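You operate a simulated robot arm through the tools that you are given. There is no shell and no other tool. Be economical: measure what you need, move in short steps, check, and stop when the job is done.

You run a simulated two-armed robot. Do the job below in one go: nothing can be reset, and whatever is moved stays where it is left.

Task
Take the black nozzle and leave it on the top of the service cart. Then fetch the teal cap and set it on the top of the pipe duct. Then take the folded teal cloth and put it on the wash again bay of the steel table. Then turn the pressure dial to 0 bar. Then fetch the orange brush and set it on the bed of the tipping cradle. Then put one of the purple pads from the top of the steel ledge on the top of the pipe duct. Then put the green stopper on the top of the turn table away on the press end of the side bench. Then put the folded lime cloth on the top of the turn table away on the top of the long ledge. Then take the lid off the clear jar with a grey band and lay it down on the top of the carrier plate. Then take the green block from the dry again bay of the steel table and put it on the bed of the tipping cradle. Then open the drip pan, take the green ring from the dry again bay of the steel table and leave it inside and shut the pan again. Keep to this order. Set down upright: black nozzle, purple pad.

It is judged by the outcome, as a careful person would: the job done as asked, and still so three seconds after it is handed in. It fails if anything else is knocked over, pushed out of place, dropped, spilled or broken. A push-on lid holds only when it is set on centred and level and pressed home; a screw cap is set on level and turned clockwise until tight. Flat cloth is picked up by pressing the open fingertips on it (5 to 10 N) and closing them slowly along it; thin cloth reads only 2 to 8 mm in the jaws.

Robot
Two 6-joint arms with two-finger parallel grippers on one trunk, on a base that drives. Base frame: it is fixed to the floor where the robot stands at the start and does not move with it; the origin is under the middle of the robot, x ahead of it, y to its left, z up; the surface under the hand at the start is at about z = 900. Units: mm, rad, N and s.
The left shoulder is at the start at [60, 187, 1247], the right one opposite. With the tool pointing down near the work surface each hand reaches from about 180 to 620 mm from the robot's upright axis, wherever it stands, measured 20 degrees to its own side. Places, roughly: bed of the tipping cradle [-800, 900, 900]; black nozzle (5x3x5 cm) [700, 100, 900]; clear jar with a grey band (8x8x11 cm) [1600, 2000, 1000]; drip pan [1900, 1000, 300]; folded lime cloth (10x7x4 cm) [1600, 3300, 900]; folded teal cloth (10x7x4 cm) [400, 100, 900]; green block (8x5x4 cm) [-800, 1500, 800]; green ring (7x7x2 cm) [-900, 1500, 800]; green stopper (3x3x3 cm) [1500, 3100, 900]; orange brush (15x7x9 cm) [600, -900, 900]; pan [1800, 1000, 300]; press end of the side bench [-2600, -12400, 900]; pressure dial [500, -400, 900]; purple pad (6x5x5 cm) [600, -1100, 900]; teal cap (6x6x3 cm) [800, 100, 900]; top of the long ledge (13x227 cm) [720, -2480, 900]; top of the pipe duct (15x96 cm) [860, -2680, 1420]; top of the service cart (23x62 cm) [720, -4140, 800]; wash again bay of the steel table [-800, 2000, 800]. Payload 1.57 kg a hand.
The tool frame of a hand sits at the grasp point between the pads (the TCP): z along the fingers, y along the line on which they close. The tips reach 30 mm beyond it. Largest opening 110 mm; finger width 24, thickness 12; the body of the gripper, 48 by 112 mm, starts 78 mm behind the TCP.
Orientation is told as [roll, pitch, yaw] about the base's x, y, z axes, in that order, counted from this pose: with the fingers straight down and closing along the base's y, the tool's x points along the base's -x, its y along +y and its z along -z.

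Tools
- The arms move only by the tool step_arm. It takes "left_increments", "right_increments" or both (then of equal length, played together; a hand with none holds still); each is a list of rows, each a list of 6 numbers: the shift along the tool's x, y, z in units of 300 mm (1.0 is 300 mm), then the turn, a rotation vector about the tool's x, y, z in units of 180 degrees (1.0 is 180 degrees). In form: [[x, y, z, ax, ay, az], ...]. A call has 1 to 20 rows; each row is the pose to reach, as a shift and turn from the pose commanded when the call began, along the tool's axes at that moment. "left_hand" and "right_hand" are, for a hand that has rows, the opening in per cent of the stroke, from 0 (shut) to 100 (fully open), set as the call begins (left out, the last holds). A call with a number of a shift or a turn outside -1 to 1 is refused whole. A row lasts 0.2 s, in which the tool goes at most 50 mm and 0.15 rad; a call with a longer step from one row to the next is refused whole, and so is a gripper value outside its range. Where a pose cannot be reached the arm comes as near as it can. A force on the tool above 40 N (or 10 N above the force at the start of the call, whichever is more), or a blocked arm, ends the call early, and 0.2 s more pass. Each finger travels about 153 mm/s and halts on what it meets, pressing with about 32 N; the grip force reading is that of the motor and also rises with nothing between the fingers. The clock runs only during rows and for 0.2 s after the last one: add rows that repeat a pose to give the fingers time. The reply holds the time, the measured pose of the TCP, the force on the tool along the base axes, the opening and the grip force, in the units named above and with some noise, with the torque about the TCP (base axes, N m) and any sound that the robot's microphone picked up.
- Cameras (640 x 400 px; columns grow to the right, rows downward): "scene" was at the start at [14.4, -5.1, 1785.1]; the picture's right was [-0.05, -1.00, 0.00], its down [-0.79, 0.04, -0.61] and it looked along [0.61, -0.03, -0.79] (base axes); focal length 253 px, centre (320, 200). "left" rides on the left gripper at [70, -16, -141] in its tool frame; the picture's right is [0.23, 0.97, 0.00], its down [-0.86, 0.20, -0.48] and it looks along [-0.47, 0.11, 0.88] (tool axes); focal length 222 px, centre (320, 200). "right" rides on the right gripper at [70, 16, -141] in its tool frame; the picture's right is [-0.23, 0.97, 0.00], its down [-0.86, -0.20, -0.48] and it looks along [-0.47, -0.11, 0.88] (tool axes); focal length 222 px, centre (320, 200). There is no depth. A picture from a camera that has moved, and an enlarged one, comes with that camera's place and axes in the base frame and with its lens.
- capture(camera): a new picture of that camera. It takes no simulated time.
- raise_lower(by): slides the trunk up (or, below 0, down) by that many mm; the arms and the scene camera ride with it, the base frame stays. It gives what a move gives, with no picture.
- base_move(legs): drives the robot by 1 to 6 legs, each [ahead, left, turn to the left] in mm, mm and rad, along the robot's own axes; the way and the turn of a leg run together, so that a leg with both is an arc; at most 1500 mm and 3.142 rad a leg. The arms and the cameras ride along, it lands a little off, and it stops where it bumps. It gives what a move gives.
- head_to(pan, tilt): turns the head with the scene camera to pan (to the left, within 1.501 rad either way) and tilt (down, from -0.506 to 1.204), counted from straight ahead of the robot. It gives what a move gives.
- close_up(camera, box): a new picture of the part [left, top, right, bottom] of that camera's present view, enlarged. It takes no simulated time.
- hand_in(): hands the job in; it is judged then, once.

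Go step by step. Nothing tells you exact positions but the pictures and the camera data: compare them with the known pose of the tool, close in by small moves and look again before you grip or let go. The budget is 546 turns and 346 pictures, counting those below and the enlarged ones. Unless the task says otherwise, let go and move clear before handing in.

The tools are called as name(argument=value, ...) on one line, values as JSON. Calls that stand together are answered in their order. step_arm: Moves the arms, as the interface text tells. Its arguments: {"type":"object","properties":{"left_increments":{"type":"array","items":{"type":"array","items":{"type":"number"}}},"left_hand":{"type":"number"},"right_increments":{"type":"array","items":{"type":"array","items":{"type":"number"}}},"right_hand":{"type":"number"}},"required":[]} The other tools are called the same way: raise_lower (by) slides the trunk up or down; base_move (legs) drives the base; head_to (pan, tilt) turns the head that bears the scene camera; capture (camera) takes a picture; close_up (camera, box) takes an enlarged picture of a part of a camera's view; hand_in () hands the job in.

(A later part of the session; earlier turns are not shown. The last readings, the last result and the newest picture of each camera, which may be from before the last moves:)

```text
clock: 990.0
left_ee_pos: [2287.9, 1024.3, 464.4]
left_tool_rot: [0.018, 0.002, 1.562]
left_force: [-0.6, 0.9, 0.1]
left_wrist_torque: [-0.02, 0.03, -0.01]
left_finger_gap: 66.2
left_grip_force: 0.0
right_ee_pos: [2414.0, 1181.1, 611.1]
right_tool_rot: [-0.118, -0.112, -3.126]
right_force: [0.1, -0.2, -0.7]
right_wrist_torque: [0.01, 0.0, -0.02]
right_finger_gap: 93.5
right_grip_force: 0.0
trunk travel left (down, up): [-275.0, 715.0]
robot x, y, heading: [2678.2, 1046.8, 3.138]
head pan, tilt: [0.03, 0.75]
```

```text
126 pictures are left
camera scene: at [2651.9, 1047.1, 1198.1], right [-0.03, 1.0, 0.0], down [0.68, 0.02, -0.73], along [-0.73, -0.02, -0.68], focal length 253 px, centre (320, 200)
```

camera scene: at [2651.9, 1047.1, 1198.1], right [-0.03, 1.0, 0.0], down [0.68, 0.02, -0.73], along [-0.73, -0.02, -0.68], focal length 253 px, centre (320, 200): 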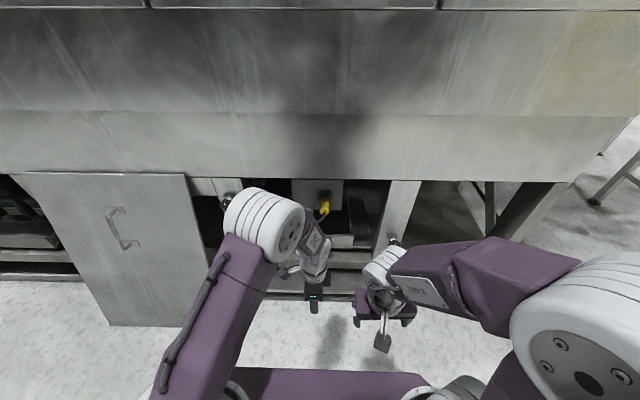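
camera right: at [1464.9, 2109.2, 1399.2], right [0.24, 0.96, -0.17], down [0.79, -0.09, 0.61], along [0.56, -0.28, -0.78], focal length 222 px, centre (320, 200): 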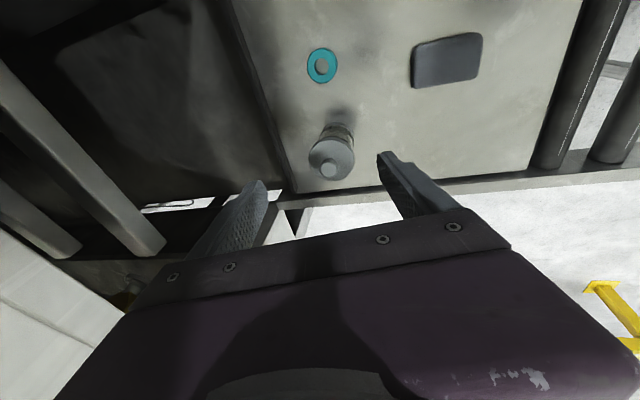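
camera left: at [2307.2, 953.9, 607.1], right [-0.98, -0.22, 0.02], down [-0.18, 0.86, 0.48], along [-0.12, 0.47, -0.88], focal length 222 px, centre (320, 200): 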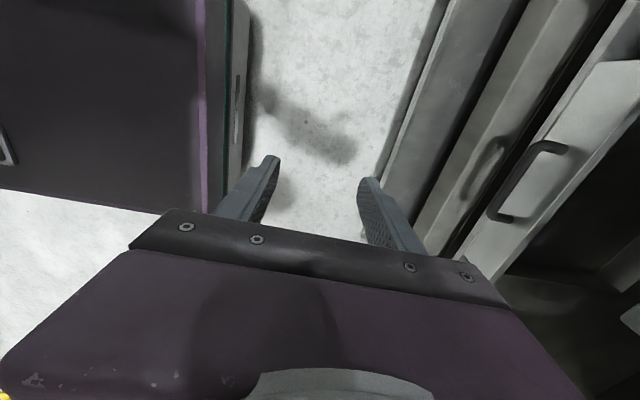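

Triangulating, the handle bar is at about [2040, 1015, 358] with ~35 mm standoff. I drive 110 mm closer, lower the trunk a bit more while keeping hand height, and bring the hand above the bar with a narrow opening.

step_arm(left_increments=[[0, 0, -0.12, 0, 0, 0], [0, 0, -0.25, 0, 0, 0], [0, 0, -0.38, 0, 0, 0], [0, 0, -0.5, 0, 0, 0]], left_hand=32)

raise_lower(by=-150)

base_move(legs=[[115, 0, 0]])

capture(camera="left")

```text
clock: 991.0
left_ee_pos: [2290.2, 1026.1, 615.0]
left_tool_rot: [0.018, 0.005, 1.564]
left_force: [0.7, 0.4, -1.0]
left_wrist_torque: [-0.01, 0.01, -0.01]
left_finger_gap: 35.1
left_grip_force: 0.1
right_ee_pos: [2414.1, 1181.2, 609.0]
right_tool_rot: [-0.121, -0.113, -3.126]
right_force: [-0.6, 1.0, 0.8]
right_wrist_torque: [0.03, 0.01, 0.0]
right_finger_gap: 93.6
right_grip_force: 0.1
trunk travel left (down, up): [-275.0, 715.0]
robot x, y, heading: [2680.8, 1051.9, 3.136]
head pan, tilt: [0.03, 0.75]
```

```text
clock: 992.8
left_ee_pos: [2289.9, 1025.2, 464.0]
left_tool_rot: [0.017, 0.002, 1.564]
left_force: [0.6, 0.7, 0.4]
left_wrist_torque: [0.01, -0.03, 0.04]
left_finger_gap: 35.1
left_grip_force: 0.0
right_ee_pos: [2414.4, 1181.1, 459.1]
right_tool_rot: [-0.12, -0.113, -3.127]
right_force: [-0.2, -0.3, -0.6]
right_wrist_torque: [-0.02, -0.03, -0.01]
right_finger_gap: 93.8
right_grip_force: 0.0
trunk travel left (down, up): [-125.0, 865.0]
robot x, y, heading: [2672.1, 1051.2, 3.141]
head pan, tilt: [0.03, 0.75]
```

```text
clock: 994.0
left_ee_pos: [2173.4, 1026.9, 463.7]
left_tool_rot: [0.019, 0.002, 1.566]
left_force: [0.2, 0.2, -0.3]
left_wrist_torque: [0.01, 0.01, -0.01]
left_finger_gap: 35.2
left_grip_force: 0.2
right_ee_pos: [2297.7, 1181.2, 459.9]
right_tool_rot: [-0.121, -0.112, -3.125]
right_force: [0.0, 0.5, 0.6]
right_wrist_torque: [0.02, 0.0, -0.02]
right_finger_gap: 93.7
right_grip_force: 0.1
trunk travel left (down, up): [-125.0, 865.0]
robot x, y, heading: [2556.4, 1054.6, 3.139]
head pan, tilt: [0.03, 0.75]
```

```text
125 pictures are left
camera left: at [2193.0, 956.6, 606.0], right [-0.97, -0.22, 0.02], down [-0.19, 0.86, 0.48], along [-0.12, 0.47, -0.88], focal length 222 px, centre (320, 200)
```

left: 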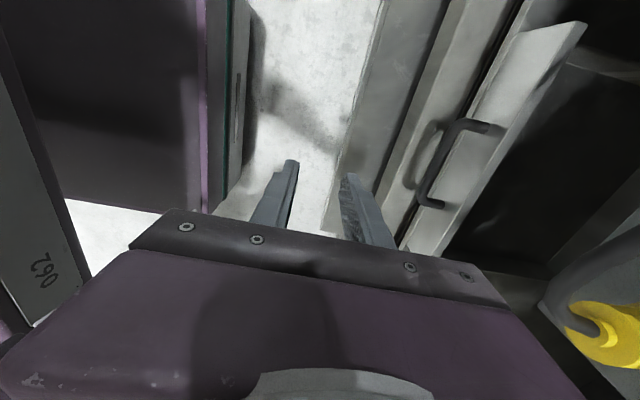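

The bar runs y 967–1062 at x≈2036, z≈358, with about 44 mm standoff; the yellow plug stays clear. I move above the bar and check.

step_arm(left_increments=[[0.02, 0.12, 0, 0, 0, 0], [0.04, 0.24, 0, 0, 0, 0], [0.045, 0.36, 0, 0, 0, 0], [0.045, 0.457, 0, 0, 0, 0]])

capture(camera="left")

capture(camera="scene")

```text
clock: 995.0
left_ee_pos: [2055.9, 1013.0, 465.8]
left_tool_rot: [0.006, 0.007, 1.56]
left_force: [-0.1, -0.2, 0.1]
left_wrist_torque: [-0.01, 0.01, 0.01]
left_finger_gap: 35.2
left_grip_force: 0.1
right_ee_pos: [2308.2, 1178.4, 463.3]
right_tool_rot: [-0.125, -0.127, -3.123]
right_force: [-0.4, 0.4, 0.6]
right_wrist_torque: [-0.02, 0.01, 0.02]
right_finger_gap: 93.6
right_grip_force: 0.1
trunk travel left (down, up): [-125.0, 865.0]
robot x, y, heading: [2565.6, 1051.5, 3.144]
head pan, tilt: [0.03, 0.75]
```

```text
124 pictures are left
camera left: at [2071.9, 943.6, 608.4], right [-0.98, -0.22, 0.01], down [-0.19, 0.86, 0.47], along [-0.11, 0.46, -0.88], focal length 222 px, centre (320, 200)
```

left: 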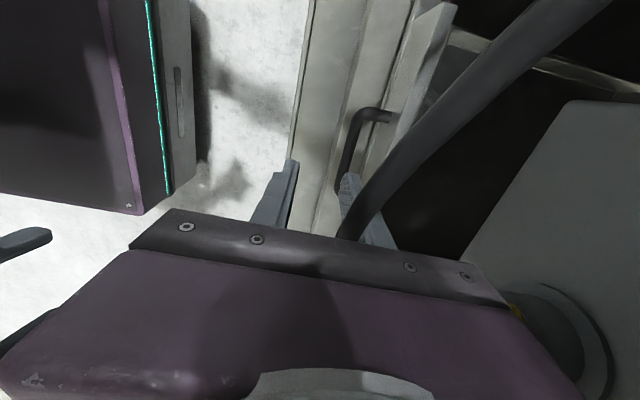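

```text
123 pictures are left
camera scene: at [2556.6, 1044.9, 1046.7], right [-0.03, 1.0, 0.0], down [0.67, 0.02, -0.74], along [-0.74, -0.02, -0.67], focal length 253 px, centre (320, 200)
```

scene: 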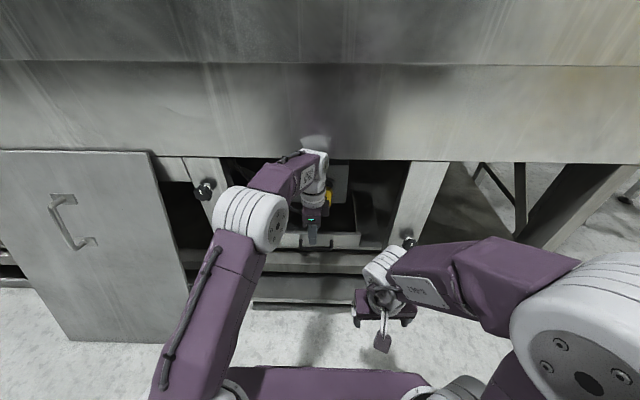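

The robot was pushed back a little, so the wrist or forearm touches the skirt edge. I withdraw and examine the view.

step_arm(left_increments=[[0, -0.1, 0, 0, 0, 0], [0, -0.22, 0, 0, 0, 0]])

close_up(camera="scene", box=[190, 110, 440, 290])

capture(camera="left")

```text
clock: 995.6
left_ee_pos: [2101.5, 1012.1, 467.0]
left_tool_rot: [0.02, 0.003, 1.566]
left_force: [0.0, -0.1, 0.0]
left_wrist_torque: [0.0, 0.0, -0.02]
left_finger_gap: 35.2
left_grip_force: 0.0
right_ee_pos: [2297.1, 1182.1, 459.8]
right_tool_rot: [-0.121, -0.112, -3.127]
right_force: [0.2, -0.4, -0.2]
right_wrist_torque: [0.0, 0.01, -0.01]
right_finger_gap: 93.7
right_grip_force: 0.2
trunk travel left (down, up): [-125.0, 865.0]
robot x, y, heading: [2555.4, 1050.5, 3.136]
head pan, tilt: [0.03, 0.75]
```

```text
2.22 times, centred on (315, 200) of scene
camera zoom: at [2534.5, 1047.5, 1048.5], right [-0.03, 1.0, 0.0], down [0.68, 0.02, -0.73], along [-0.73, -0.02, -0.68], focal length 562 px, centre (331, 200)
```

zoom: 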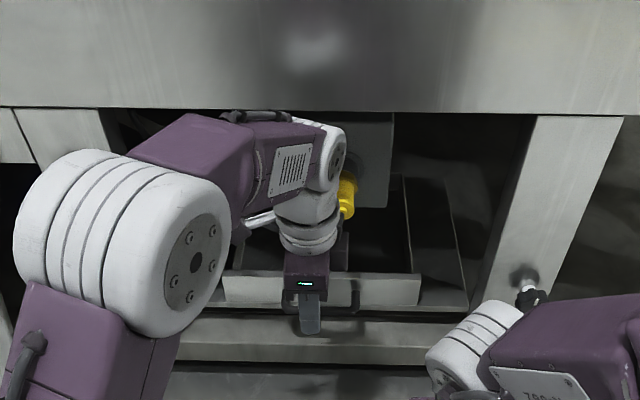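

```text
121 pictures are left
camera left: at [2121.1, 942.4, 608.4], right [-0.97, -0.22, 0.02], down [-0.19, 0.86, 0.48], along [-0.12, 0.47, -0.88], focal length 222 px, centre (320, 200)
```

left: 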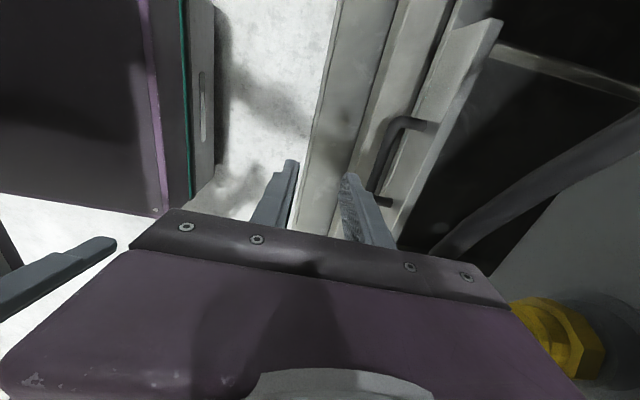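

Re-triangulating from four views, the bar is at about [2005, 1017, 317] and the plug above it reaches out to x≈1988, z≈550. I'll approach from the front at a 45° tilt instead, below the plug. First I back away and tilt.

step_arm(left_increments=[[0, -0.13, 0, 0, 0, 0], [0, -0.26, 0, 0, 0, 0], [0, -0.26, 0, -0.042, 0, 0], [0, -0.26, 0, -0.084, 0, 0], [0, -0.26, 0, -0.126, 0, 0], [0, -0.26, 0, -0.168, 0, 0], [0, -0.26, 0, -0.21, 0, 0], [0, -0.26, 0, -0.25, 0, 0]])

capture(camera="left")

close_up(camera="scene", box=[190, 110, 440, 290])

```text
clock: 997.4
left_ee_pos: [2173.8, 1020.4, 465.5]
left_tool_rot: [0.803, 0.003, 1.566]
left_force: [0.1, 0.5, 0.1]
left_wrist_torque: [-0.02, -0.02, 0.01]
left_finger_gap: 35.2
left_grip_force: 0.0
left hand out of reach, approached as far as the arm can: row 8
right_ee_pos: [2298.9, 1181.6, 459.7]
right_tool_rot: [-0.12, -0.112, -3.125]
right_force: [0.0, -0.3, 1.1]
right_wrist_torque: [-0.03, 0.02, -0.02]
right_finger_gap: 93.6
right_grip_force: 0.0
trunk travel left (down, up): [-125.0, 865.0]
robot x, y, heading: [2559.4, 1049.1, 3.137]
head pan, tilt: [0.03, 0.75]
```

```text
120 pictures are left
camera left: at [2286.6, 950.2, 553.0], right [-0.68, -0.22, 0.7], down [0.21, 0.86, 0.47], along [-0.7, 0.47, -0.53], focal length 222 px, centre (320, 200)
```

left: 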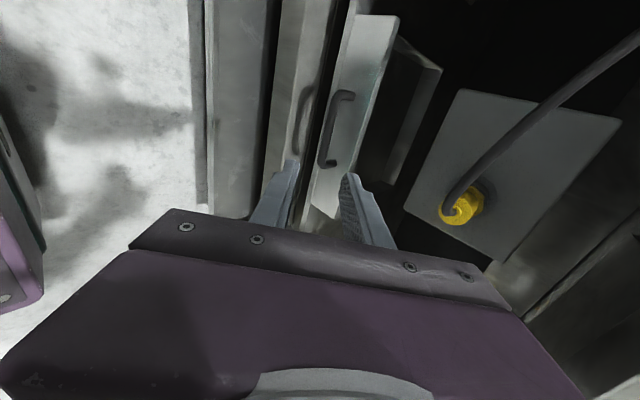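

```text
2.22 times, centred on (315, 200) of scene
camera zoom: at [2536.3, 1047.5, 1048.2], right [-0.03, 1.0, 0.0], down [0.68, 0.02, -0.73], along [-0.73, -0.02, -0.68], focal length 562 px, centre (331, 200)
```

zoom: 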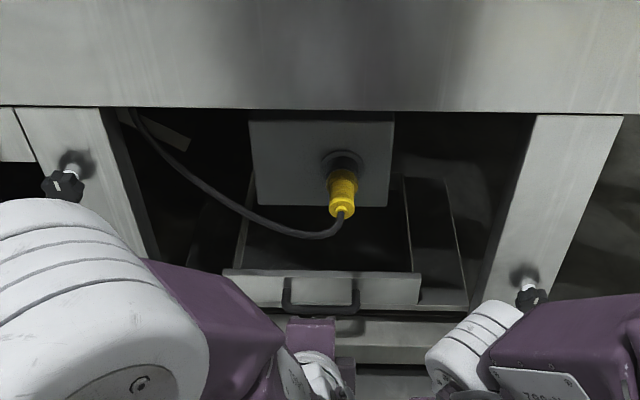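

Now the bar triangulates to [2004, 1017, 322], and plug and cable are untouched. I approach along the tilted tool axis to 40 mm short and look.

step_arm(left_increments=[[0.01, 0.03, 0.1, 0, 0, 0], [0.01, 0.052, 0.22, 0, 0, 0], [0.01, 0.052, 0.34, 0, 0, 0], [0.01, 0.052, 0.46, 0, 0, 0], [0.01, 0.052, 0.56, 0, 0, 0]])

capture(camera="left")

close_up(camera="scene", box=[250, 160, 410, 290])

```text
clock: 998.6
left_ee_pos: [2041.3, 1018.3, 360.2]
left_tool_rot: [0.802, 0.0, 1.565]
left_force: [0.0, -0.7, 0.0]
left_wrist_torque: [-0.02, -0.03, 0.01]
left_finger_gap: 35.2
left_grip_force: 0.0
right_ee_pos: [2297.8, 1182.3, 459.1]
right_tool_rot: [-0.121, -0.112, -3.127]
right_force: [0.5, 0.5, 0.4]
right_wrist_torque: [0.03, -0.01, 0.0]
right_finger_gap: 93.4
right_grip_force: 0.0
trunk travel left (down, up): [-125.0, 865.0]
robot x, y, heading: [2555.7, 1052.7, 3.137]
head pan, tilt: [0.03, 0.75]
```

```text
118 pictures are left
camera left: at [2154.2, 947.4, 447.4], right [-0.68, -0.22, 0.7], down [0.21, 0.85, 0.47], along [-0.7, 0.47, -0.53], focal length 222 px, centre (320, 200)
```

left: 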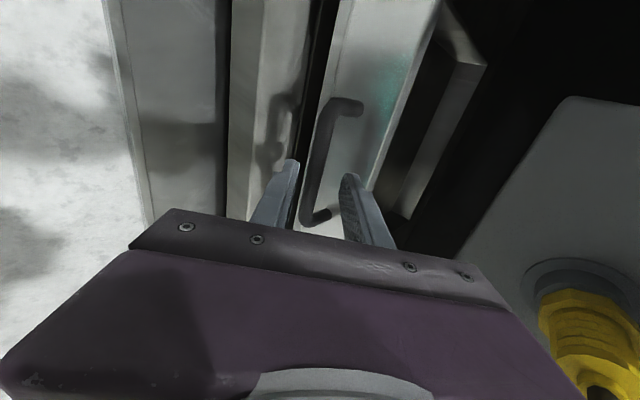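

```text
3.08 times, centred on (330, 225) of scene
camera zoom: at [2536.3, 1047.4, 1048.2], right [-0.03, 1.0, 0.0], down [0.68, 0.02, -0.73], along [-0.73, -0.02, -0.68], focal length 778 px, centre (289, 123)
```

zoom: 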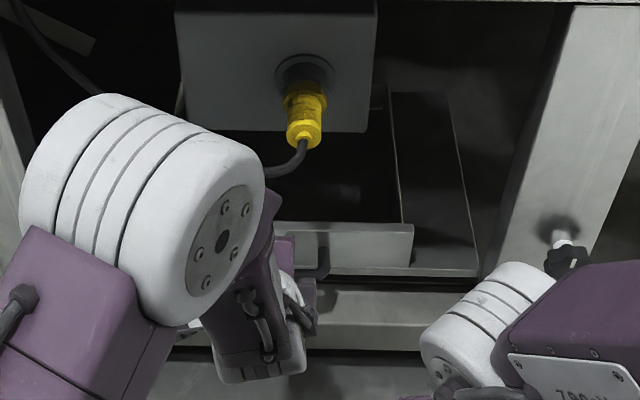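

The bar lies between the fingertips in the view. I advance the last 42 mm.

step_arm(left_increments=[[0, 0, 0.04, 0, 0, 0], [0, 0, 0.08, 0, 0, 0], [0, 0, 0.11, 0, 0, 0], [0, 0, 0.14, 0, 0, 0]])

capture(camera="left")

```text
clock: 999.4
left_ee_pos: [2021.8, 1018.2, 342.6]
left_tool_rot: [0.808, 0.001, 1.566]
left_force: [32.0, -2.0, 27.4]
left_wrist_torque: [-0.06, 1.12, 0.19]
left_finger_gap: 33.2
left_grip_force: 0.1
right_ee_pos: [2302.2, 1181.8, 461.3]
right_tool_rot: [-0.121, -0.117, -3.125]
right_force: [-0.4, 0.5, 0.1]
right_wrist_torque: [-0.01, 0.01, 0.0]
right_finger_gap: 93.3
right_grip_force: 0.1
trunk travel left (down, up): [-125.0, 865.0]
robot x, y, heading: [2560.8, 1048.6, 3.14]
head pan, tilt: [0.03, 0.75]
stopped in row 4 (left hand): the force on the tool passed its limit at 58 N (the readings are from after the stop); the commanded pose is now the measured one
```

```text
116 pictures are left
camera left: at [2134.8, 947.5, 428.9], right [-0.67, -0.22, 0.7], down [0.21, 0.85, 0.47], along [-0.71, 0.47, -0.53], focal length 222 px, centre (320, 200)
```

left: 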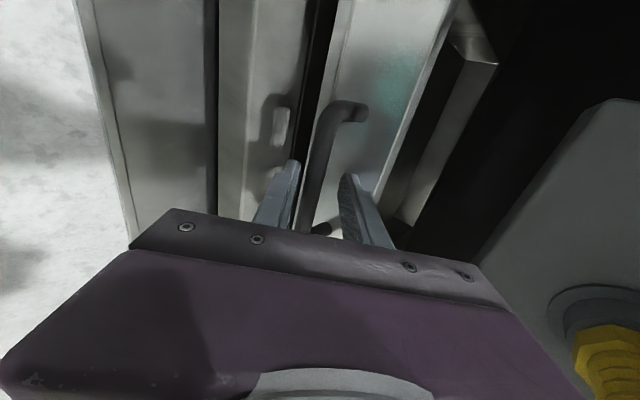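

The inner fingertip touches the plate (bar gap about 20 mm). I back off slightly, narrow the opening to 22 mm and advance again.

step_arm(left_increments=[[0, -0.004, -0.03, 0, 0, 0], [0, -0.008, -0.06, 0, 0, 0], [0, -0.008, -0.06, 0, 0, 0], [0, -0.008, -0.06, 0, 0, 0]], left_hand=20)

close_up(camera="left", box=[240, 80, 400, 240])

```text
clock: 1000.4
left_ee_pos: [2034.8, 1018.4, 350.5]
left_tool_rot: [0.804, 0.002, 1.565]
left_force: [-0.5, -0.7, -0.1]
left_wrist_torque: [-0.03, 0.01, 0.01]
left_finger_gap: 21.9
left_grip_force: 0.1
right_ee_pos: [2298.8, 1181.2, 459.7]
right_tool_rot: [-0.119, -0.111, -3.126]
right_force: [0.3, -0.2, -0.3]
right_wrist_torque: [0.0, -0.02, 0.01]
right_finger_gap: 93.6
right_grip_force: 0.0
trunk travel left (down, up): [-125.0, 865.0]
robot x, y, heading: [2561.7, 1050.1, 3.139]
head pan, tilt: [0.03, 0.75]
```

```text
2.50 times, centred on (320, 160) of left
camera zoom: at [2147.5, 947.2, 436.6], right [-0.68, -0.22, 0.7], down [0.21, 0.85, 0.47], along [-0.7, 0.47, -0.53], focal length 555 px, centre (320, 300)
```

zoom: 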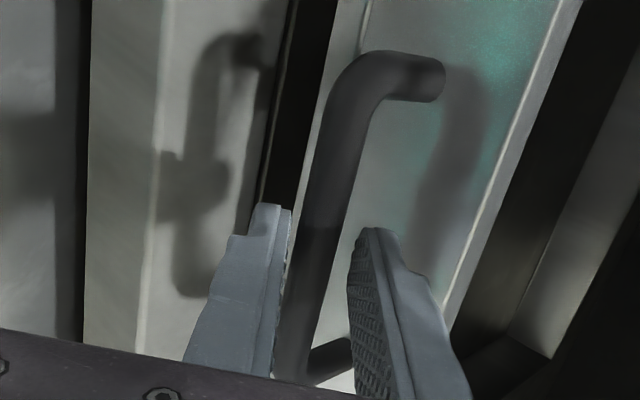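

step_arm(left_increments=[[0, 0, 0.03, 0, 0, 0], [0, 0, 0.055, 0, 0, 0], [0, 0, 0.075, 0, 0, 0]], left_hand=25)

close_up(camera="left", box=[240, 80, 400, 240])

```text
clock: 1001.2
left_ee_pos: [2019.1, 1018.5, 335.0]
left_tool_rot: [0.805, 0.005, 1.565]
left_force: [18.2, -2.1, 14.8]
left_wrist_torque: [-0.09, 0.51, 0.21]
left_finger_gap: 25.9
left_grip_force: 0.0
right_ee_pos: [2300.0, 1181.1, 460.2]
right_tool_rot: [-0.121, -0.114, -3.125]
right_force: [0.4, 0.4, -0.4]
right_wrist_torque: [0.03, 0.02, -0.01]
right_finger_gap: 93.5
right_grip_force: 0.0
trunk travel left (down, up): [-125.0, 865.0]
robot x, y, heading: [2560.3, 1051.4, 3.137]
head pan, tilt: [0.03, 0.75]
```

```text
2.50 times, centred on (320, 160) of left
camera zoom: at [2132.2, 947.6, 422.7], right [-0.68, -0.22, 0.7], down [0.21, 0.85, 0.47], along [-0.71, 0.47, -0.53], focal length 555 px, centre (320, 300)
```

zoom: 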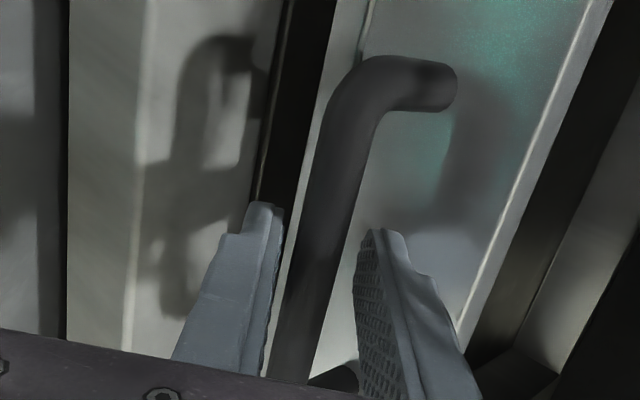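

The bar is now inside the fingertips. I close on it.

step_arm(left_increments=[[0, 0, -0.005, 0, 0, 0], [0, 0, -0.005, 0, 0, 0], [0, 0, -0.005, 0, 0, 0], [0, 0, -0.005, 0, 0, 0]], left_hand=0)

close_up(camera="left", box=[240, 80, 400, 240])

```text
clock: 1002.2
left_ee_pos: [2018.3, 1019.0, 333.6]
left_tool_rot: [0.8, 0.001, 1.567]
left_force: [5.2, 2.8, -12.5]
left_wrist_torque: [0.48, -0.05, 0.53]
left_finger_gap: 14.0
left_grip_force: 30.2
right_ee_pos: [2298.9, 1181.2, 459.8]
right_tool_rot: [-0.121, -0.109, -3.127]
right_force: [1.0, -0.6, -0.7]
right_wrist_torque: [0.02, -0.02, -0.01]
right_finger_gap: 93.7
right_grip_force: 0.0
trunk travel left (down, up): [-125.0, 865.0]
robot x, y, heading: [2561.0, 1051.6, 3.14]
head pan, tilt: [0.03, 0.75]
```

```text
2.50 times, centred on (320, 160) of left
camera zoom: at [2131.7, 947.7, 421.2], right [-0.68, -0.22, 0.7], down [0.21, 0.85, 0.47], along [-0.7, 0.47, -0.54], focal length 555 px, centre (320, 300)
```

zoom: 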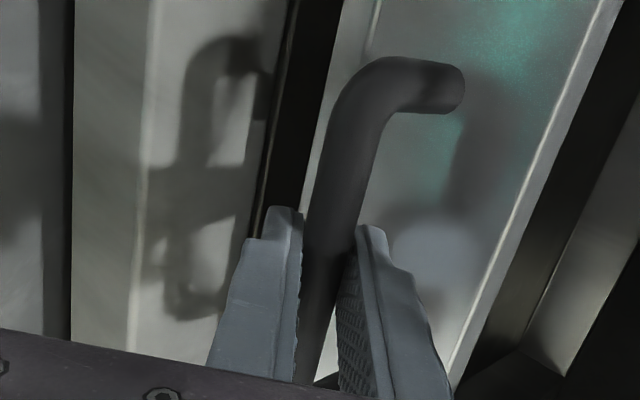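

The bar (14 mm) is gripped. I pull the pan out by driving back in steps.

base_move(legs=[[-100, 0, 0]])

capture(camera="scene")

```text
clock: 1003.4
left_ee_pos: [2116.6, 1018.4, 332.9]
left_tool_rot: [0.801, -0.001, 1.565]
left_force: [-1.0, -4.9, -17.9]
left_wrist_torque: [0.36, -0.06, 0.66]
left_finger_gap: 13.9
left_grip_force: 30.7
right_ee_pos: [2397.6, 1181.6, 459.9]
right_tool_rot: [-0.12, -0.111, -3.128]
right_force: [-0.2, 0.2, 0.5]
right_wrist_torque: [-0.02, 0.0, 0.0]
right_finger_gap: 93.3
right_grip_force: 0.2
trunk travel left (down, up): [-125.0, 865.0]
robot x, y, heading: [2659.8, 1049.1, 3.136]
head pan, tilt: [0.03, 0.75]
```

```text
112 pictures are left
camera scene: at [2633.7, 1046.6, 1048.0], right [-0.03, 1.0, 0.0], down [0.68, 0.02, -0.73], along [-0.73, -0.02, -0.68], focal length 253 px, centre (320, 200)
```

scene: 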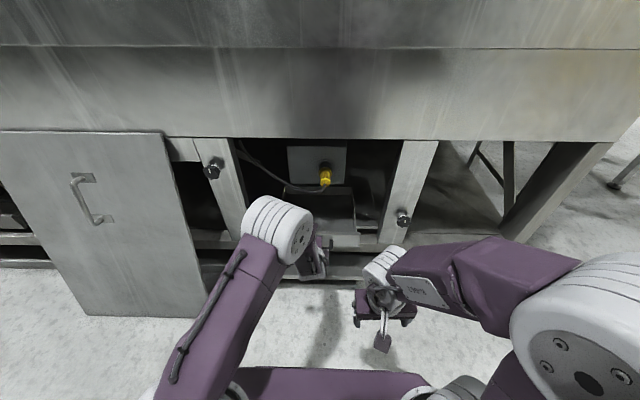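

base_move(legs=[[-180, 0, 0]])

close_up(camera="scene", box=[190, 110, 440, 290])

```text
clock: 1004.6
left_ee_pos: [2226.9, 1017.9, 346.4]
left_tool_rot: [0.844, -0.005, 1.572]
left_force: [0.6, 0.0, 4.5]
left_wrist_torque: [0.29, 0.02, 0.05]
left_finger_gap: 13.8
left_grip_force: 30.1
right_ee_pos: [2519.9, 1180.7, 460.0]
right_tool_rot: [-0.121, -0.11, -3.126]
right_force: [-0.3, 0.1, 0.3]
right_wrist_torque: [-0.01, -0.03, -0.02]
right_finger_gap: 93.6
right_grip_force: 0.0
trunk travel left (down, up): [-125.0, 865.0]
robot x, y, heading: [2783.2, 1047.9, 3.137]
head pan, tilt: [0.03, 0.75]
stopped in leg 1: the force on the tool passed its limit at 110 N (the readings are from after the stop); the commanded pose is now the measured one
```

```text
2.22 times, centred on (315, 200) of scene
camera zoom: at [2757.5, 1046.6, 1048.2], right [-0.03, 1.0, 0.0], down [0.68, 0.02, -0.73], along [-0.73, -0.02, -0.68], focal length 562 px, centre (331, 200)
```

zoom: 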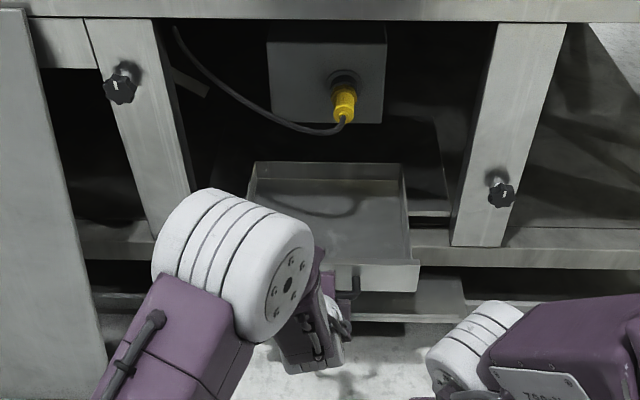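

The pan is fully out (it met its stop after about 210 mm). I release the handle and withdraw.

step_arm(left_increments=[[0, 0, 0, 0, 0, 0], [0, 0, 0, 0, 0, 0], [0, 0, -0.1, 0, 0, 0], [0, 0, -0.22, 0, 0, 0], [0, 0, -0.35, 0, 0, 0], [0, 0, -0.48, 0, 0, 0]], left_hand=35)

close_up(camera="scene", box=[190, 110, 440, 290])

capture(camera="left")

```text
clock: 1006.0
left_ee_pos: [2335.1, 1018.3, 439.7]
left_tool_rot: [0.841, -0.004, 1.573]
left_force: [0.4, 0.4, 0.7]
left_wrist_torque: [0.01, 0.0, 0.0]
left_finger_gap: 38.1
left_grip_force: 0.0
right_ee_pos: [2519.6, 1180.6, 459.9]
right_tool_rot: [-0.12, -0.112, -3.127]
right_force: [0.4, 0.4, 0.2]
right_wrist_torque: [0.03, 0.0, -0.06]
right_finger_gap: 93.6
right_grip_force: 0.0
trunk travel left (down, up): [-125.0, 865.0]
robot x, y, heading: [2777.9, 1051.5, 3.142]
head pan, tilt: [0.03, 0.75]
```

```text
2.22 times, centred on (315, 200) of scene
camera zoom: at [2757.1, 1046.6, 1048.1], right [-0.03, 1.0, 0.0], down [0.68, 0.02, -0.73], along [-0.73, -0.02, -0.68], focal length 562 px, centre (331, 200)
```

zoom: 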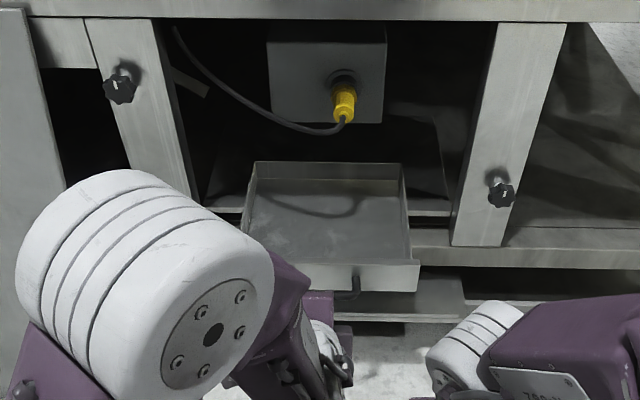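

```text
109 pictures are left
camera left: at [2452.3, 947.6, 523.1], right [-0.65, -0.23, 0.72], down [0.22, 0.85, 0.47], along [-0.73, 0.47, -0.5], focal length 222 px, centre (320, 200)
```

left: 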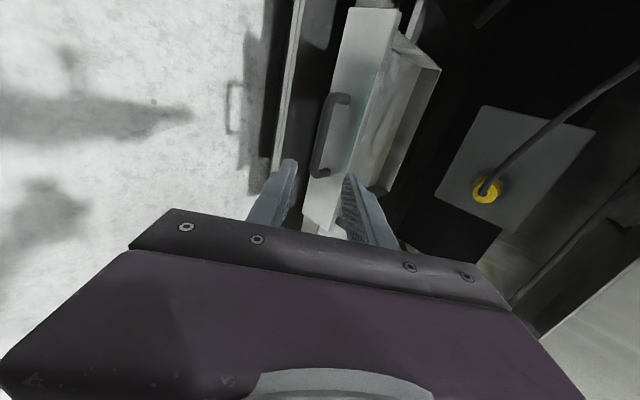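

The pan is open. Now I fetch the green ring: I straighten the hand, raise the trunk and drive back the long way.

raise_lower(by=400)

step_arm(left_increments=[[0, 0, 0, 0.042, 0, 0], [0, 0, 0, 0.084, 0, 0], [0, 0, 0, 0.126, 0, 0], [0, 0, 0, 0.168, 0, 0], [0, 0, 0, 0.21, 0, 0], [0, 0, 0, 0.25, 0, 0], [0, 0, 0, 0.266, 0, 0]])

step_arm(left_increments=[[0, 0, 0, 0, 0, -0.0436], [0, 0, 0, 0, 0, -0.0872], [0, 0, 0, 0, 0, -0.1308], [0, 0, 0, 0, 0, -0.1744], [0, 0, 0, 0, 0, -0.218], [0, 0, 0, 0, 0, -0.2616], [0, 0, 0, 0, 0, -0.3052], [0, 0, 0, 0, 0, -0.3488], [0, 0, 0, 0, 0, -0.3924], [0, 0, 0, 0, 0, -0.436], [0, 0, 0, 0, 0, -0.48], [0, 0, 0, 0, 0, -0.5]])

raise_lower(by=350)

base_move(legs=[[-130, 0, 0], [0, 0, 1.571], [1450, 0, 0], [1450, 0, 0], [1450, 0, 0]])

```text
clock: 1009.9
left_ee_pos: [2334.6, 1017.4, 839.6]
left_tool_rot: [0.842, -0.002, 1.572]
left_force: [-0.2, 0.2, 0.2]
left_wrist_torque: [-0.01, 0.0, -0.02]
left_finger_gap: 38.4
left_grip_force: 0.0
right_ee_pos: [2517.9, 1180.3, 860.9]
right_tool_rot: [-0.122, -0.113, -3.127]
right_force: [-0.1, 0.5, -0.5]
right_wrist_torque: [0.02, 0.0, 0.0]
right_finger_gap: 93.3
right_grip_force: 0.0
trunk travel left (down, up): [-525.0, 465.0]
robot x, y, heading: [2779.4, 1049.0, 3.136]
head pan, tilt: [0.03, 0.75]
```

```text
clock: 1011.5
left_ee_pos: [2335.2, 1019.6, 840.3]
left_tool_rot: [0.004, -0.005, 1.569]
left_force: [-0.3, 0.3, 0.4]
left_wrist_torque: [-0.01, -0.02, 0.0]
left_finger_gap: 38.7
left_grip_force: 0.0
left hand out of reach, approached as far as the arm can: row 3
right_ee_pos: [2519.6, 1181.2, 859.7]
right_tool_rot: [-0.12, -0.112, -3.125]
right_force: [-0.4, 0.0, 0.0]
right_wrist_torque: [0.0, 0.02, -0.03]
right_finger_gap: 93.6
right_grip_force: 0.1
trunk travel left (down, up): [-525.0, 465.0]
robot x, y, heading: [2779.0, 1051.6, 3.141]
head pan, tilt: [0.03, 0.75]
```

```text
clock: 1014.1
left_ee_pos: [2334.3, 1019.0, 840.2]
left_tool_rot: [-0.003, -0.006, -3.139]
left_force: [0.0, -0.2, 0.4]
left_wrist_torque: [-0.01, -0.03, 0.02]
left_finger_gap: 38.4
left_grip_force: 0.1
right_ee_pos: [2519.2, 1179.8, 860.1]
right_tool_rot: [-0.121, -0.112, -3.126]
right_force: [-0.6, 0.6, 0.7]
right_wrist_torque: [0.0, 0.01, 0.0]
right_finger_gap: 93.5
right_grip_force: 0.1
trunk travel left (down, up): [-525.0, 465.0]
robot x, y, heading: [2781.8, 1049.9, 3.137]
head pan, tilt: [0.03, 0.75]
```

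```text
clock: 1017.5
left_ee_pos: [2333.7, 1018.4, 1190.1]
left_tool_rot: [-0.005, -0.005, -3.141]
left_force: [0.3, -0.2, -1.3]
left_wrist_torque: [0.04, -0.01, 0.01]
left_finger_gap: 38.4
left_grip_force: 0.1
right_ee_pos: [2520.1, 1181.0, 1209.2]
right_tool_rot: [-0.12, -0.111, -3.126]
right_force: [0.8, 0.1, -0.8]
right_wrist_torque: [0.01, 0.0, 0.01]
right_finger_gap: 93.4
right_grip_force: 0.0
trunk travel left (down, up): [-875.0, 115.0]
robot x, y, heading: [2777.0, 1049.0, 3.134]
head pan, tilt: [0.03, 0.75]
```

```text
clock: 1042.8
left_ee_pos: [2830.1, -3715.1, 1191.6]
left_tool_rot: [-0.003, -0.006, -1.609]
left_force: [0.0, -0.4, -0.3]
left_wrist_torque: [0.01, -0.02, 0.0]
left_finger_gap: 38.7
left_grip_force: 0.2
right_ee_pos: [2676.0, -3524.4, 1209.9]
right_tool_rot: [-0.121, -0.113, -1.594]
right_force: [-0.5, 0.0, 0.0]
right_wrist_torque: [0.03, -0.03, -0.05]
right_finger_gap: 93.5
right_grip_force: 0.1
trunk travel left (down, up): [-875.0, 115.0]
robot x, y, heading: [2814.1, -3268.1, -1.62]
head pan, tilt: [0.03, 0.75]
```

base_move(legs=[[0, 220, 0.05], [1450, 0, 0], [1450, 0, 0], [1450, 0, 0], [550, 0, 0]])

```text
clock: 1068.0
left_ee_pos: [3145.6, -8664.8, 1191.3]
left_tool_rot: [-0.003, -0.006, -1.569]
left_force: [-0.6, -0.7, 0.4]
left_wrist_torque: [0.0, 0.03, 0.01]
left_finger_gap: 38.6
left_grip_force: 0.1
right_ee_pos: [2982.1, -8479.7, 1211.1]
right_tool_rot: [-0.121, -0.112, -1.554]
right_force: [0.5, -0.2, 0.2]
right_wrist_torque: [-0.04, 0.01, -0.01]
right_finger_gap: 93.7
right_grip_force: 0.1
trunk travel left (down, up): [-875.0, 115.0]
robot x, y, heading: [3108.8, -8221.5, -1.579]
head pan, tilt: [0.03, 0.75]
```

base_move(legs=[[40, 0, 0], [0, -1350, 0], [0, -1350, 0], [0, -1300, 0]])

```text
clock: 1088.0
left_ee_pos: [-883.1, -8864.9, 1189.3]
left_tool_rot: [-0.006, -0.007, -1.512]
left_force: [0.3, 0.4, 0.3]
left_wrist_torque: [0.02, 0.01, 0.01]
left_finger_gap: 38.3
left_grip_force: 0.1
right_ee_pos: [-1056.2, -8690.6, 1210.6]
right_tool_rot: [-0.122, -0.11, -1.495]
right_force: [0.1, -0.7, -0.3]
right_wrist_torque: [-0.02, 0.02, 0.02]
right_finger_gap: 93.3
right_grip_force: 0.0
trunk travel left (down, up): [-875.0, 115.0]
robot x, y, heading: [-946.7, -8425.1, -1.513]
head pan, tilt: [0.03, 0.75]
```

base_move(legs=[[-100, 0, -0.058], [-1450, 0, 0], [-1450, 0, 0], [-1450, 0, 0]])

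base_move(legs=[[0, 850, 0], [-1450, 0, 0], [-1450, 0, 0], [-1450, 0, 0]])

```text
clock: 1109.8
left_ee_pos: [-987.3, -4363.8, 1189.8]
left_tool_rot: [-0.004, -0.004, -1.557]
left_force: [0.6, 0.0, 0.5]
left_wrist_torque: [0.01, -0.01, -0.02]
left_finger_gap: 38.5
left_grip_force: 0.1
right_ee_pos: [-1152.6, -4182.0, 1209.0]
right_tool_rot: [-0.12, -0.112, -1.539]
right_force: [0.1, 0.7, 0.2]
right_wrist_torque: [0.0, 0.0, 0.04]
right_finger_gap: 93.4
right_grip_force: 0.0
trunk travel left (down, up): [-875.0, 115.0]
robot x, y, heading: [-1026.1, -3918.6, -1.561]
head pan, tilt: [0.03, 0.75]
```

```text
clock: 1134.7
left_ee_pos: [-300.6, 3.9, 1190.5]
left_tool_rot: [-0.004, -0.005, -1.52]
left_force: [0.2, -0.2, -0.6]
left_wrist_torque: [-0.01, 0.03, 0.01]
left_finger_gap: 38.5
left_grip_force: 0.1
right_ee_pos: [-471.7, 181.3, 1210.0]
right_tool_rot: [-0.12, -0.112, -1.504]
right_force: [0.1, -0.5, -0.3]
right_wrist_torque: [-0.01, 0.0, -0.01]
right_finger_gap: 93.2
right_grip_force: 0.0
trunk travel left (down, up): [-875.0, 115.0]
robot x, y, heading: [-356.7, 451.9, -1.523]
head pan, tilt: [0.03, 0.75]
```

base_move(legs=[[0, 210, -0.048], [-1200, 0, 0], [0, 0, -1.571]])

head_to(pan=0.2, tilt=0.75)

capture(camera="scene")

```text
clock: 1145.9
left_ee_pos: [-589.9, 1621.3, 1190.5]
left_tool_rot: [-0.003, -0.005, -3.139]
left_force: [0.0, -0.4, -0.1]
left_wrist_torque: [0.03, 0.0, -0.02]
left_finger_gap: 38.6
left_grip_force: 0.0
right_ee_pos: [-405.0, 1783.2, 1208.5]
right_tool_rot: [-0.12, -0.111, -3.127]
right_force: [-0.1, -0.1, -0.2]
right_wrist_torque: [-0.03, 0.02, 0.04]
right_finger_gap: 93.7
right_grip_force: 0.1
trunk travel left (down, up): [-875.0, 115.0]
robot x, y, heading: [-143.6, 1653.4, 3.135]
head pan, tilt: [0.03, 0.75]
```

```text
clock: 1146.6
left_ee_pos: [-589.5, 1619.8, 1189.0]
left_tool_rot: [-0.005, -0.005, -3.141]
left_force: [0.0, 0.0, 0.6]
left_wrist_torque: [-0.01, 0.01, 0.0]
left_finger_gap: 38.6
left_grip_force: 0.1
right_ee_pos: [-403.9, 1783.3, 1210.7]
right_tool_rot: [-0.12, -0.112, -3.128]
right_force: [-0.3, 0.4, -0.3]
right_wrist_torque: [0.0, -0.04, 0.01]
right_finger_gap: 93.6
right_grip_force: 0.1
trunk travel left (down, up): [-875.0, 115.0]
robot x, y, heading: [-144.6, 1651.5, 3.138]
head pan, tilt: [0.201, 0.75]
```

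```text
108 pictures are left
camera scene: at [-165.4, 1635.1, 1798.1], right [-0.19, 0.98, 0.0], down [0.67, 0.13, -0.73], along [-0.72, -0.14, -0.68], focal length 253 px, centre (320, 200)
```

scene: 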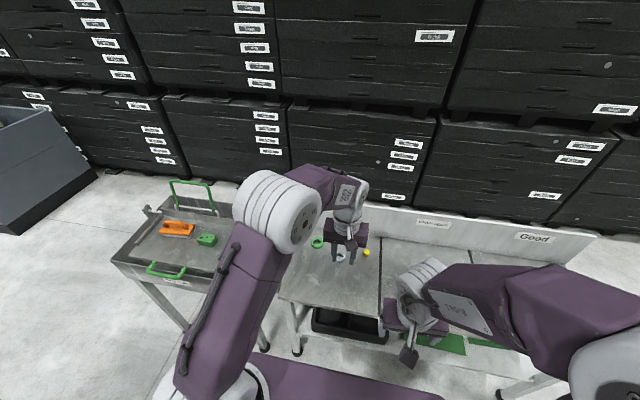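

The ring is at about [-923, 1472]. I move the left hand over, drive in and lower the trunk for reach.

step_arm(left_increments=[[0, 0.13, 0, 0, 0, 0], [0, 0.26, 0, 0, 0, 0], [0, 0.39, 0, 0, 0, 0], [0, 0.5, 0, 0, 0, 0]], left_hand=90)

base_move(legs=[[190, 0, 0]])

capture(camera="left")

```text
clock: 1147.6
left_ee_pos: [-588.7, 1467.6, 1188.7]
left_tool_rot: [-0.005, -0.006, 3.142]
left_force: [0.6, 0.2, 0.3]
left_wrist_torque: [-0.02, -0.01, -0.01]
left_finger_gap: 98.8
left_grip_force: 0.1
right_ee_pos: [-405.2, 1782.5, 1210.6]
right_tool_rot: [-0.123, -0.11, -3.128]
right_force: [0.0, -0.1, -0.2]
right_wrist_torque: [0.01, 0.02, -0.01]
right_finger_gap: 93.8
right_grip_force: 0.0
trunk travel left (down, up): [-875.0, 115.0]
robot x, y, heading: [-141.4, 1652.3, 3.138]
head pan, tilt: [0.201, 0.75]
```

```text
clock: 1149.2
left_ee_pos: [-779.0, 1472.0, 1191.8]
left_tool_rot: [-0.004, -0.009, 3.137]
left_force: [0.5, 0.3, 1.1]
left_wrist_torque: [0.01, 0.05, 0.01]
left_finger_gap: 98.7
left_grip_force: 0.1
right_ee_pos: [-593.2, 1786.1, 1210.5]
right_tool_rot: [-0.12, -0.115, -3.128]
right_force: [0.1, 0.4, -0.6]
right_wrist_torque: [0.04, 0.01, 0.03]
right_finger_gap: 93.5
right_grip_force: 0.1
trunk travel left (down, up): [-875.0, 115.0]
robot x, y, heading: [-338.2, 1652.6, 3.136]
head pan, tilt: [0.201, 0.75]
```

```text
107 pictures are left
camera left: at [-706.8, 1487.2, 1333.5], right [0.22, -0.97, -0.01], down [-0.85, -0.2, 0.49], along [-0.47, -0.1, -0.87], focal length 222 px, centre (320, 200)
```

left: 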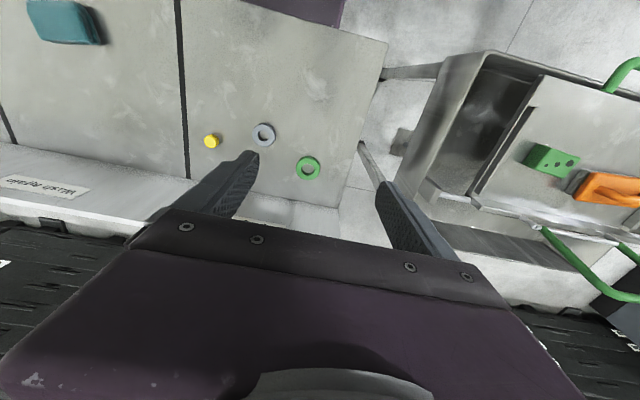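

raise_lower(by=-200)

step_arm(left_increments=[[-0.12, 0, 0, 0, 0, 0], [-0.24, -0.01, 0, 0, 0, 0], [-0.36, -0.013, 0, 0, 0, 0], [-0.453, -0.013, 0.06, 0, 0, 0], [-0.453, -0.013, 0.2, 0, 0, 0], [-0.453, -0.013, 0.36, 0, 0, 0]])

capture(camera="left")

capture(camera="scene")

```text
clock: 1151.3
left_ee_pos: [-781.8, 1471.5, 990.1]
left_tool_rot: [-0.003, -0.004, 3.137]
left_force: [0.2, -0.1, -0.7]
left_wrist_torque: [0.01, -0.04, 0.01]
left_finger_gap: 99.0
left_grip_force: 0.1
right_ee_pos: [-595.8, 1786.1, 1010.3]
right_tool_rot: [-0.122, -0.112, -3.128]
right_force: [0.6, -0.5, -0.3]
right_wrist_torque: [0.0, 0.01, 0.01]
right_finger_gap: 93.6
right_grip_force: 0.0
trunk travel left (down, up): [-675.0, 315.0]
robot x, y, heading: [-338.5, 1656.9, 3.134]
head pan, tilt: [0.201, 0.75]
```

```text
clock: 1152.8
left_ee_pos: [-917.7, 1476.7, 879.9]
left_tool_rot: [-0.006, -0.006, 3.139]
left_force: [-0.1, -0.8, 0.2]
left_wrist_torque: [-0.02, -0.03, 0.01]
left_finger_gap: 99.0
left_grip_force: 0.0
right_ee_pos: [-597.1, 1785.7, 1009.6]
right_tool_rot: [-0.122, -0.111, -3.129]
right_force: [0.1, -0.8, -0.2]
right_wrist_torque: [0.05, -0.01, -0.03]
right_finger_gap: 93.6
right_grip_force: 0.1
trunk travel left (down, up): [-675.0, 315.0]
robot x, y, heading: [-337.4, 1654.2, 3.133]
head pan, tilt: [0.201, 0.75]
```

```text
106 pictures are left
camera left: at [-846.6, 1492.0, 1022.0], right [0.22, -0.97, -0.01], down [-0.85, -0.2, 0.48], along [-0.47, -0.1, -0.88], focal length 222 px, centre (320, 200)
```

left: 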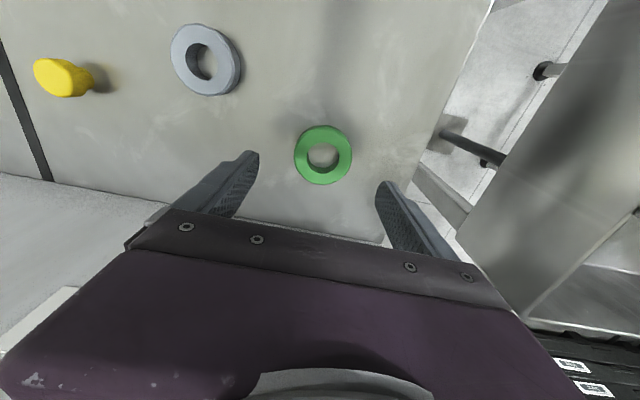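

```text
105 pictures are left
camera scene: at [-359.8, 1635.8, 1598.2], right [-0.19, 0.98, 0.0], down [0.67, 0.13, -0.73], along [-0.72, -0.14, -0.68], focal length 253 px, centre (320, 200)
```

scene: 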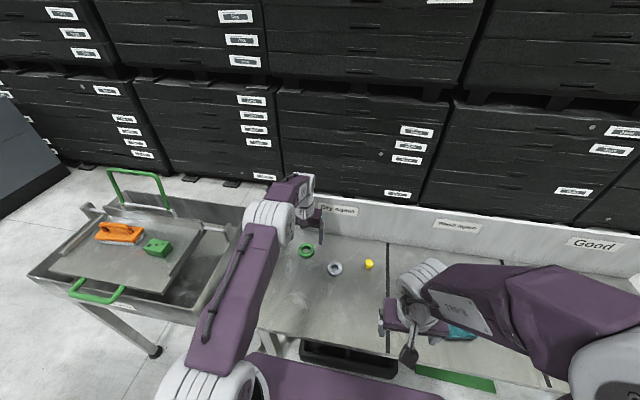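

step_arm(left_increments=[[0.01, 0.003, 0.1, 0, 0, 0], [0.01, 0.003, 0.18, 0, 0, 0], [0.01, 0.003, 0.222, 0, 0, 0]])

step_arm(left_increments=[[0, 0, 0, 0, 0, 0], [0, 0, 0, 0, 0, 0], [0, 0, 0, 0, 0, 0], [0, 0, 0, 0, 0, 0]], left_hand=0)

capture(camera="left")

```text
clock: 1153.5
left_ee_pos: [-914.6, 1475.9, 815.7]
left_tool_rot: [-0.002, -0.005, 3.137]
left_force: [0.2, -0.4, -0.6]
left_wrist_torque: [0.0, 0.04, -0.01]
left_finger_gap: 99.2
left_grip_force: 0.1
right_ee_pos: [-596.9, 1784.2, 1011.2]
right_tool_rot: [-0.119, -0.11, -3.128]
right_force: [0.1, 0.3, -0.9]
right_wrist_torque: [-0.01, -0.01, -0.02]
right_finger_gap: 93.6
right_grip_force: 0.1
trunk travel left (down, up): [-675.0, 315.0]
robot x, y, heading: [-334.1, 1655.2, 3.137]
head pan, tilt: [0.201, 0.75]
```

```text
clock: 1154.5
left_ee_pos: [-915.3, 1475.1, 816.9]
left_tool_rot: [-0.003, -0.006, 3.14]
left_force: [-0.2, -0.7, -0.1]
left_wrist_torque: [-0.01, 0.03, 0.0]
left_finger_gap: 59.5
left_grip_force: 32.0
right_ee_pos: [-598.4, 1784.8, 1010.4]
right_tool_rot: [-0.121, -0.112, -3.129]
right_force: [0.6, 0.6, -0.4]
right_wrist_torque: [0.01, 0.0, -0.03]
right_finger_gap: 93.3
right_grip_force: 0.0
trunk travel left (down, up): [-675.0, 315.0]
robot x, y, heading: [-336.7, 1654.7, 3.138]
head pan, tilt: [0.201, 0.75]
```

```text
104 pictures are left
camera left: at [-843.7, 1490.7, 957.9], right [0.22, -0.97, -0.01], down [-0.85, -0.2, 0.48], along [-0.47, -0.1, -0.88], focal length 222 px, centre (320, 200)
```

left: 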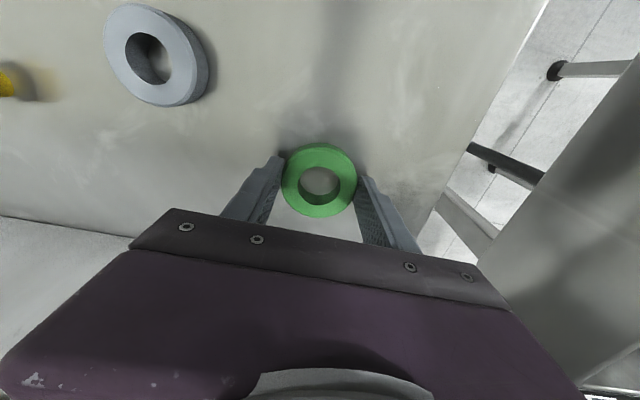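

The ring is gripped. I lift, retract, raise the trunk and check it.

step_arm(left_increments=[[0, 0, -0.06, 0, 0, 0], [0, 0, -0.2, 0, 0, 0], [0, 0, -0.35, 0, 0, 0], [0.1, 0, -0.45, 0, 0, 0], [0.22, 0, -0.5, 0, 0, 0], [0.36, 0, -0.5, 0, 0, 0], [0.48, 0, -0.5, 0, 0, 0]])

raise_lower(by=200)

capture(camera="left")

```text
clock: 1156.2
left_ee_pos: [-769.0, 1474.3, 966.8]
left_tool_rot: [-0.003, -0.008, 3.138]
left_force: [-0.2, -0.2, 0.1]
left_wrist_torque: [0.0, 0.02, -0.02]
left_finger_gap: 59.7
left_grip_force: 31.4
right_ee_pos: [-596.1, 1786.4, 1011.0]
right_tool_rot: [-0.12, -0.111, -3.13]
right_force: [-0.1, 0.1, -0.6]
right_wrist_torque: [-0.02, 0.0, 0.01]
right_finger_gap: 93.5
right_grip_force: 0.1
trunk travel left (down, up): [-675.0, 315.0]
robot x, y, heading: [-336.3, 1655.6, 3.134]
head pan, tilt: [0.201, 0.75]
```

```text
clock: 1158.3
left_ee_pos: [-770.5, 1474.2, 1165.6]
left_tool_rot: [-0.006, -0.005, 3.138]
left_force: [-0.5, 0.5, -0.5]
left_wrist_torque: [0.02, -0.02, -0.02]
left_finger_gap: 59.7
left_grip_force: 32.1
right_ee_pos: [-597.0, 1785.4, 1210.4]
right_tool_rot: [-0.121, -0.111, -3.129]
right_force: [-0.9, 0.5, -0.2]
right_wrist_torque: [0.02, 0.0, 0.02]
right_finger_gap: 93.6
right_grip_force: 0.1
trunk travel left (down, up): [-875.0, 115.0]
robot x, y, heading: [-336.6, 1654.4, 3.141]
head pan, tilt: [0.201, 0.75]
```

```text
103 pictures are left
camera left: at [-699.7, 1489.2, 1307.8], right [0.22, -0.97, -0.01], down [-0.85, -0.2, 0.48], along [-0.47, -0.1, -0.88], focal length 222 px, centre (320, 200)
```

left: 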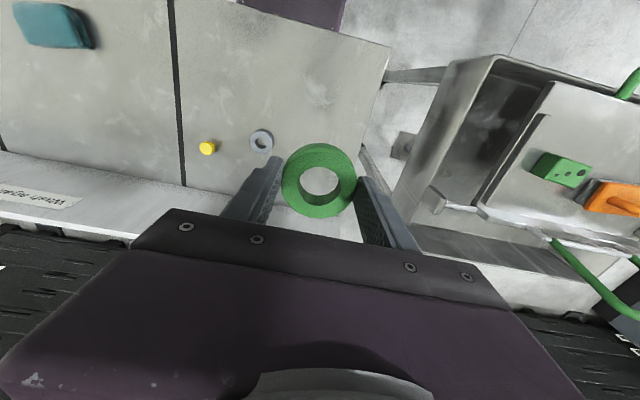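

The ring is held. I retrace the long route to the pan.

base_move(legs=[[-270, 0, 0], [0, 0, 1.571], [1450, 0, 0], [1450, 0, 0], [1450, 0, 0], [900, 0, 0]])

```text
clock: 1188.8
left_ee_pos: [111.1, -4023.1, 1165.6]
left_tool_rot: [-0.004, -0.006, -1.553]
left_force: [1.1, 0.2, 0.2]
left_wrist_torque: [-0.06, 0.01, -0.01]
left_finger_gap: 59.7
left_grip_force: 31.6
right_ee_pos: [-204.4, -3855.2, 1210.4]
right_tool_rot: [-0.12, -0.111, -1.538]
right_force: [0.4, 0.0, -0.3]
right_wrist_torque: [-0.03, 0.02, 0.0]
right_finger_gap: 93.5
right_grip_force: 0.1
trunk travel left (down, up): [-875.0, 115.0]
robot x, y, heading: [-80.9, -3590.1, -1.557]
head pan, tilt: [0.201, 0.75]
```

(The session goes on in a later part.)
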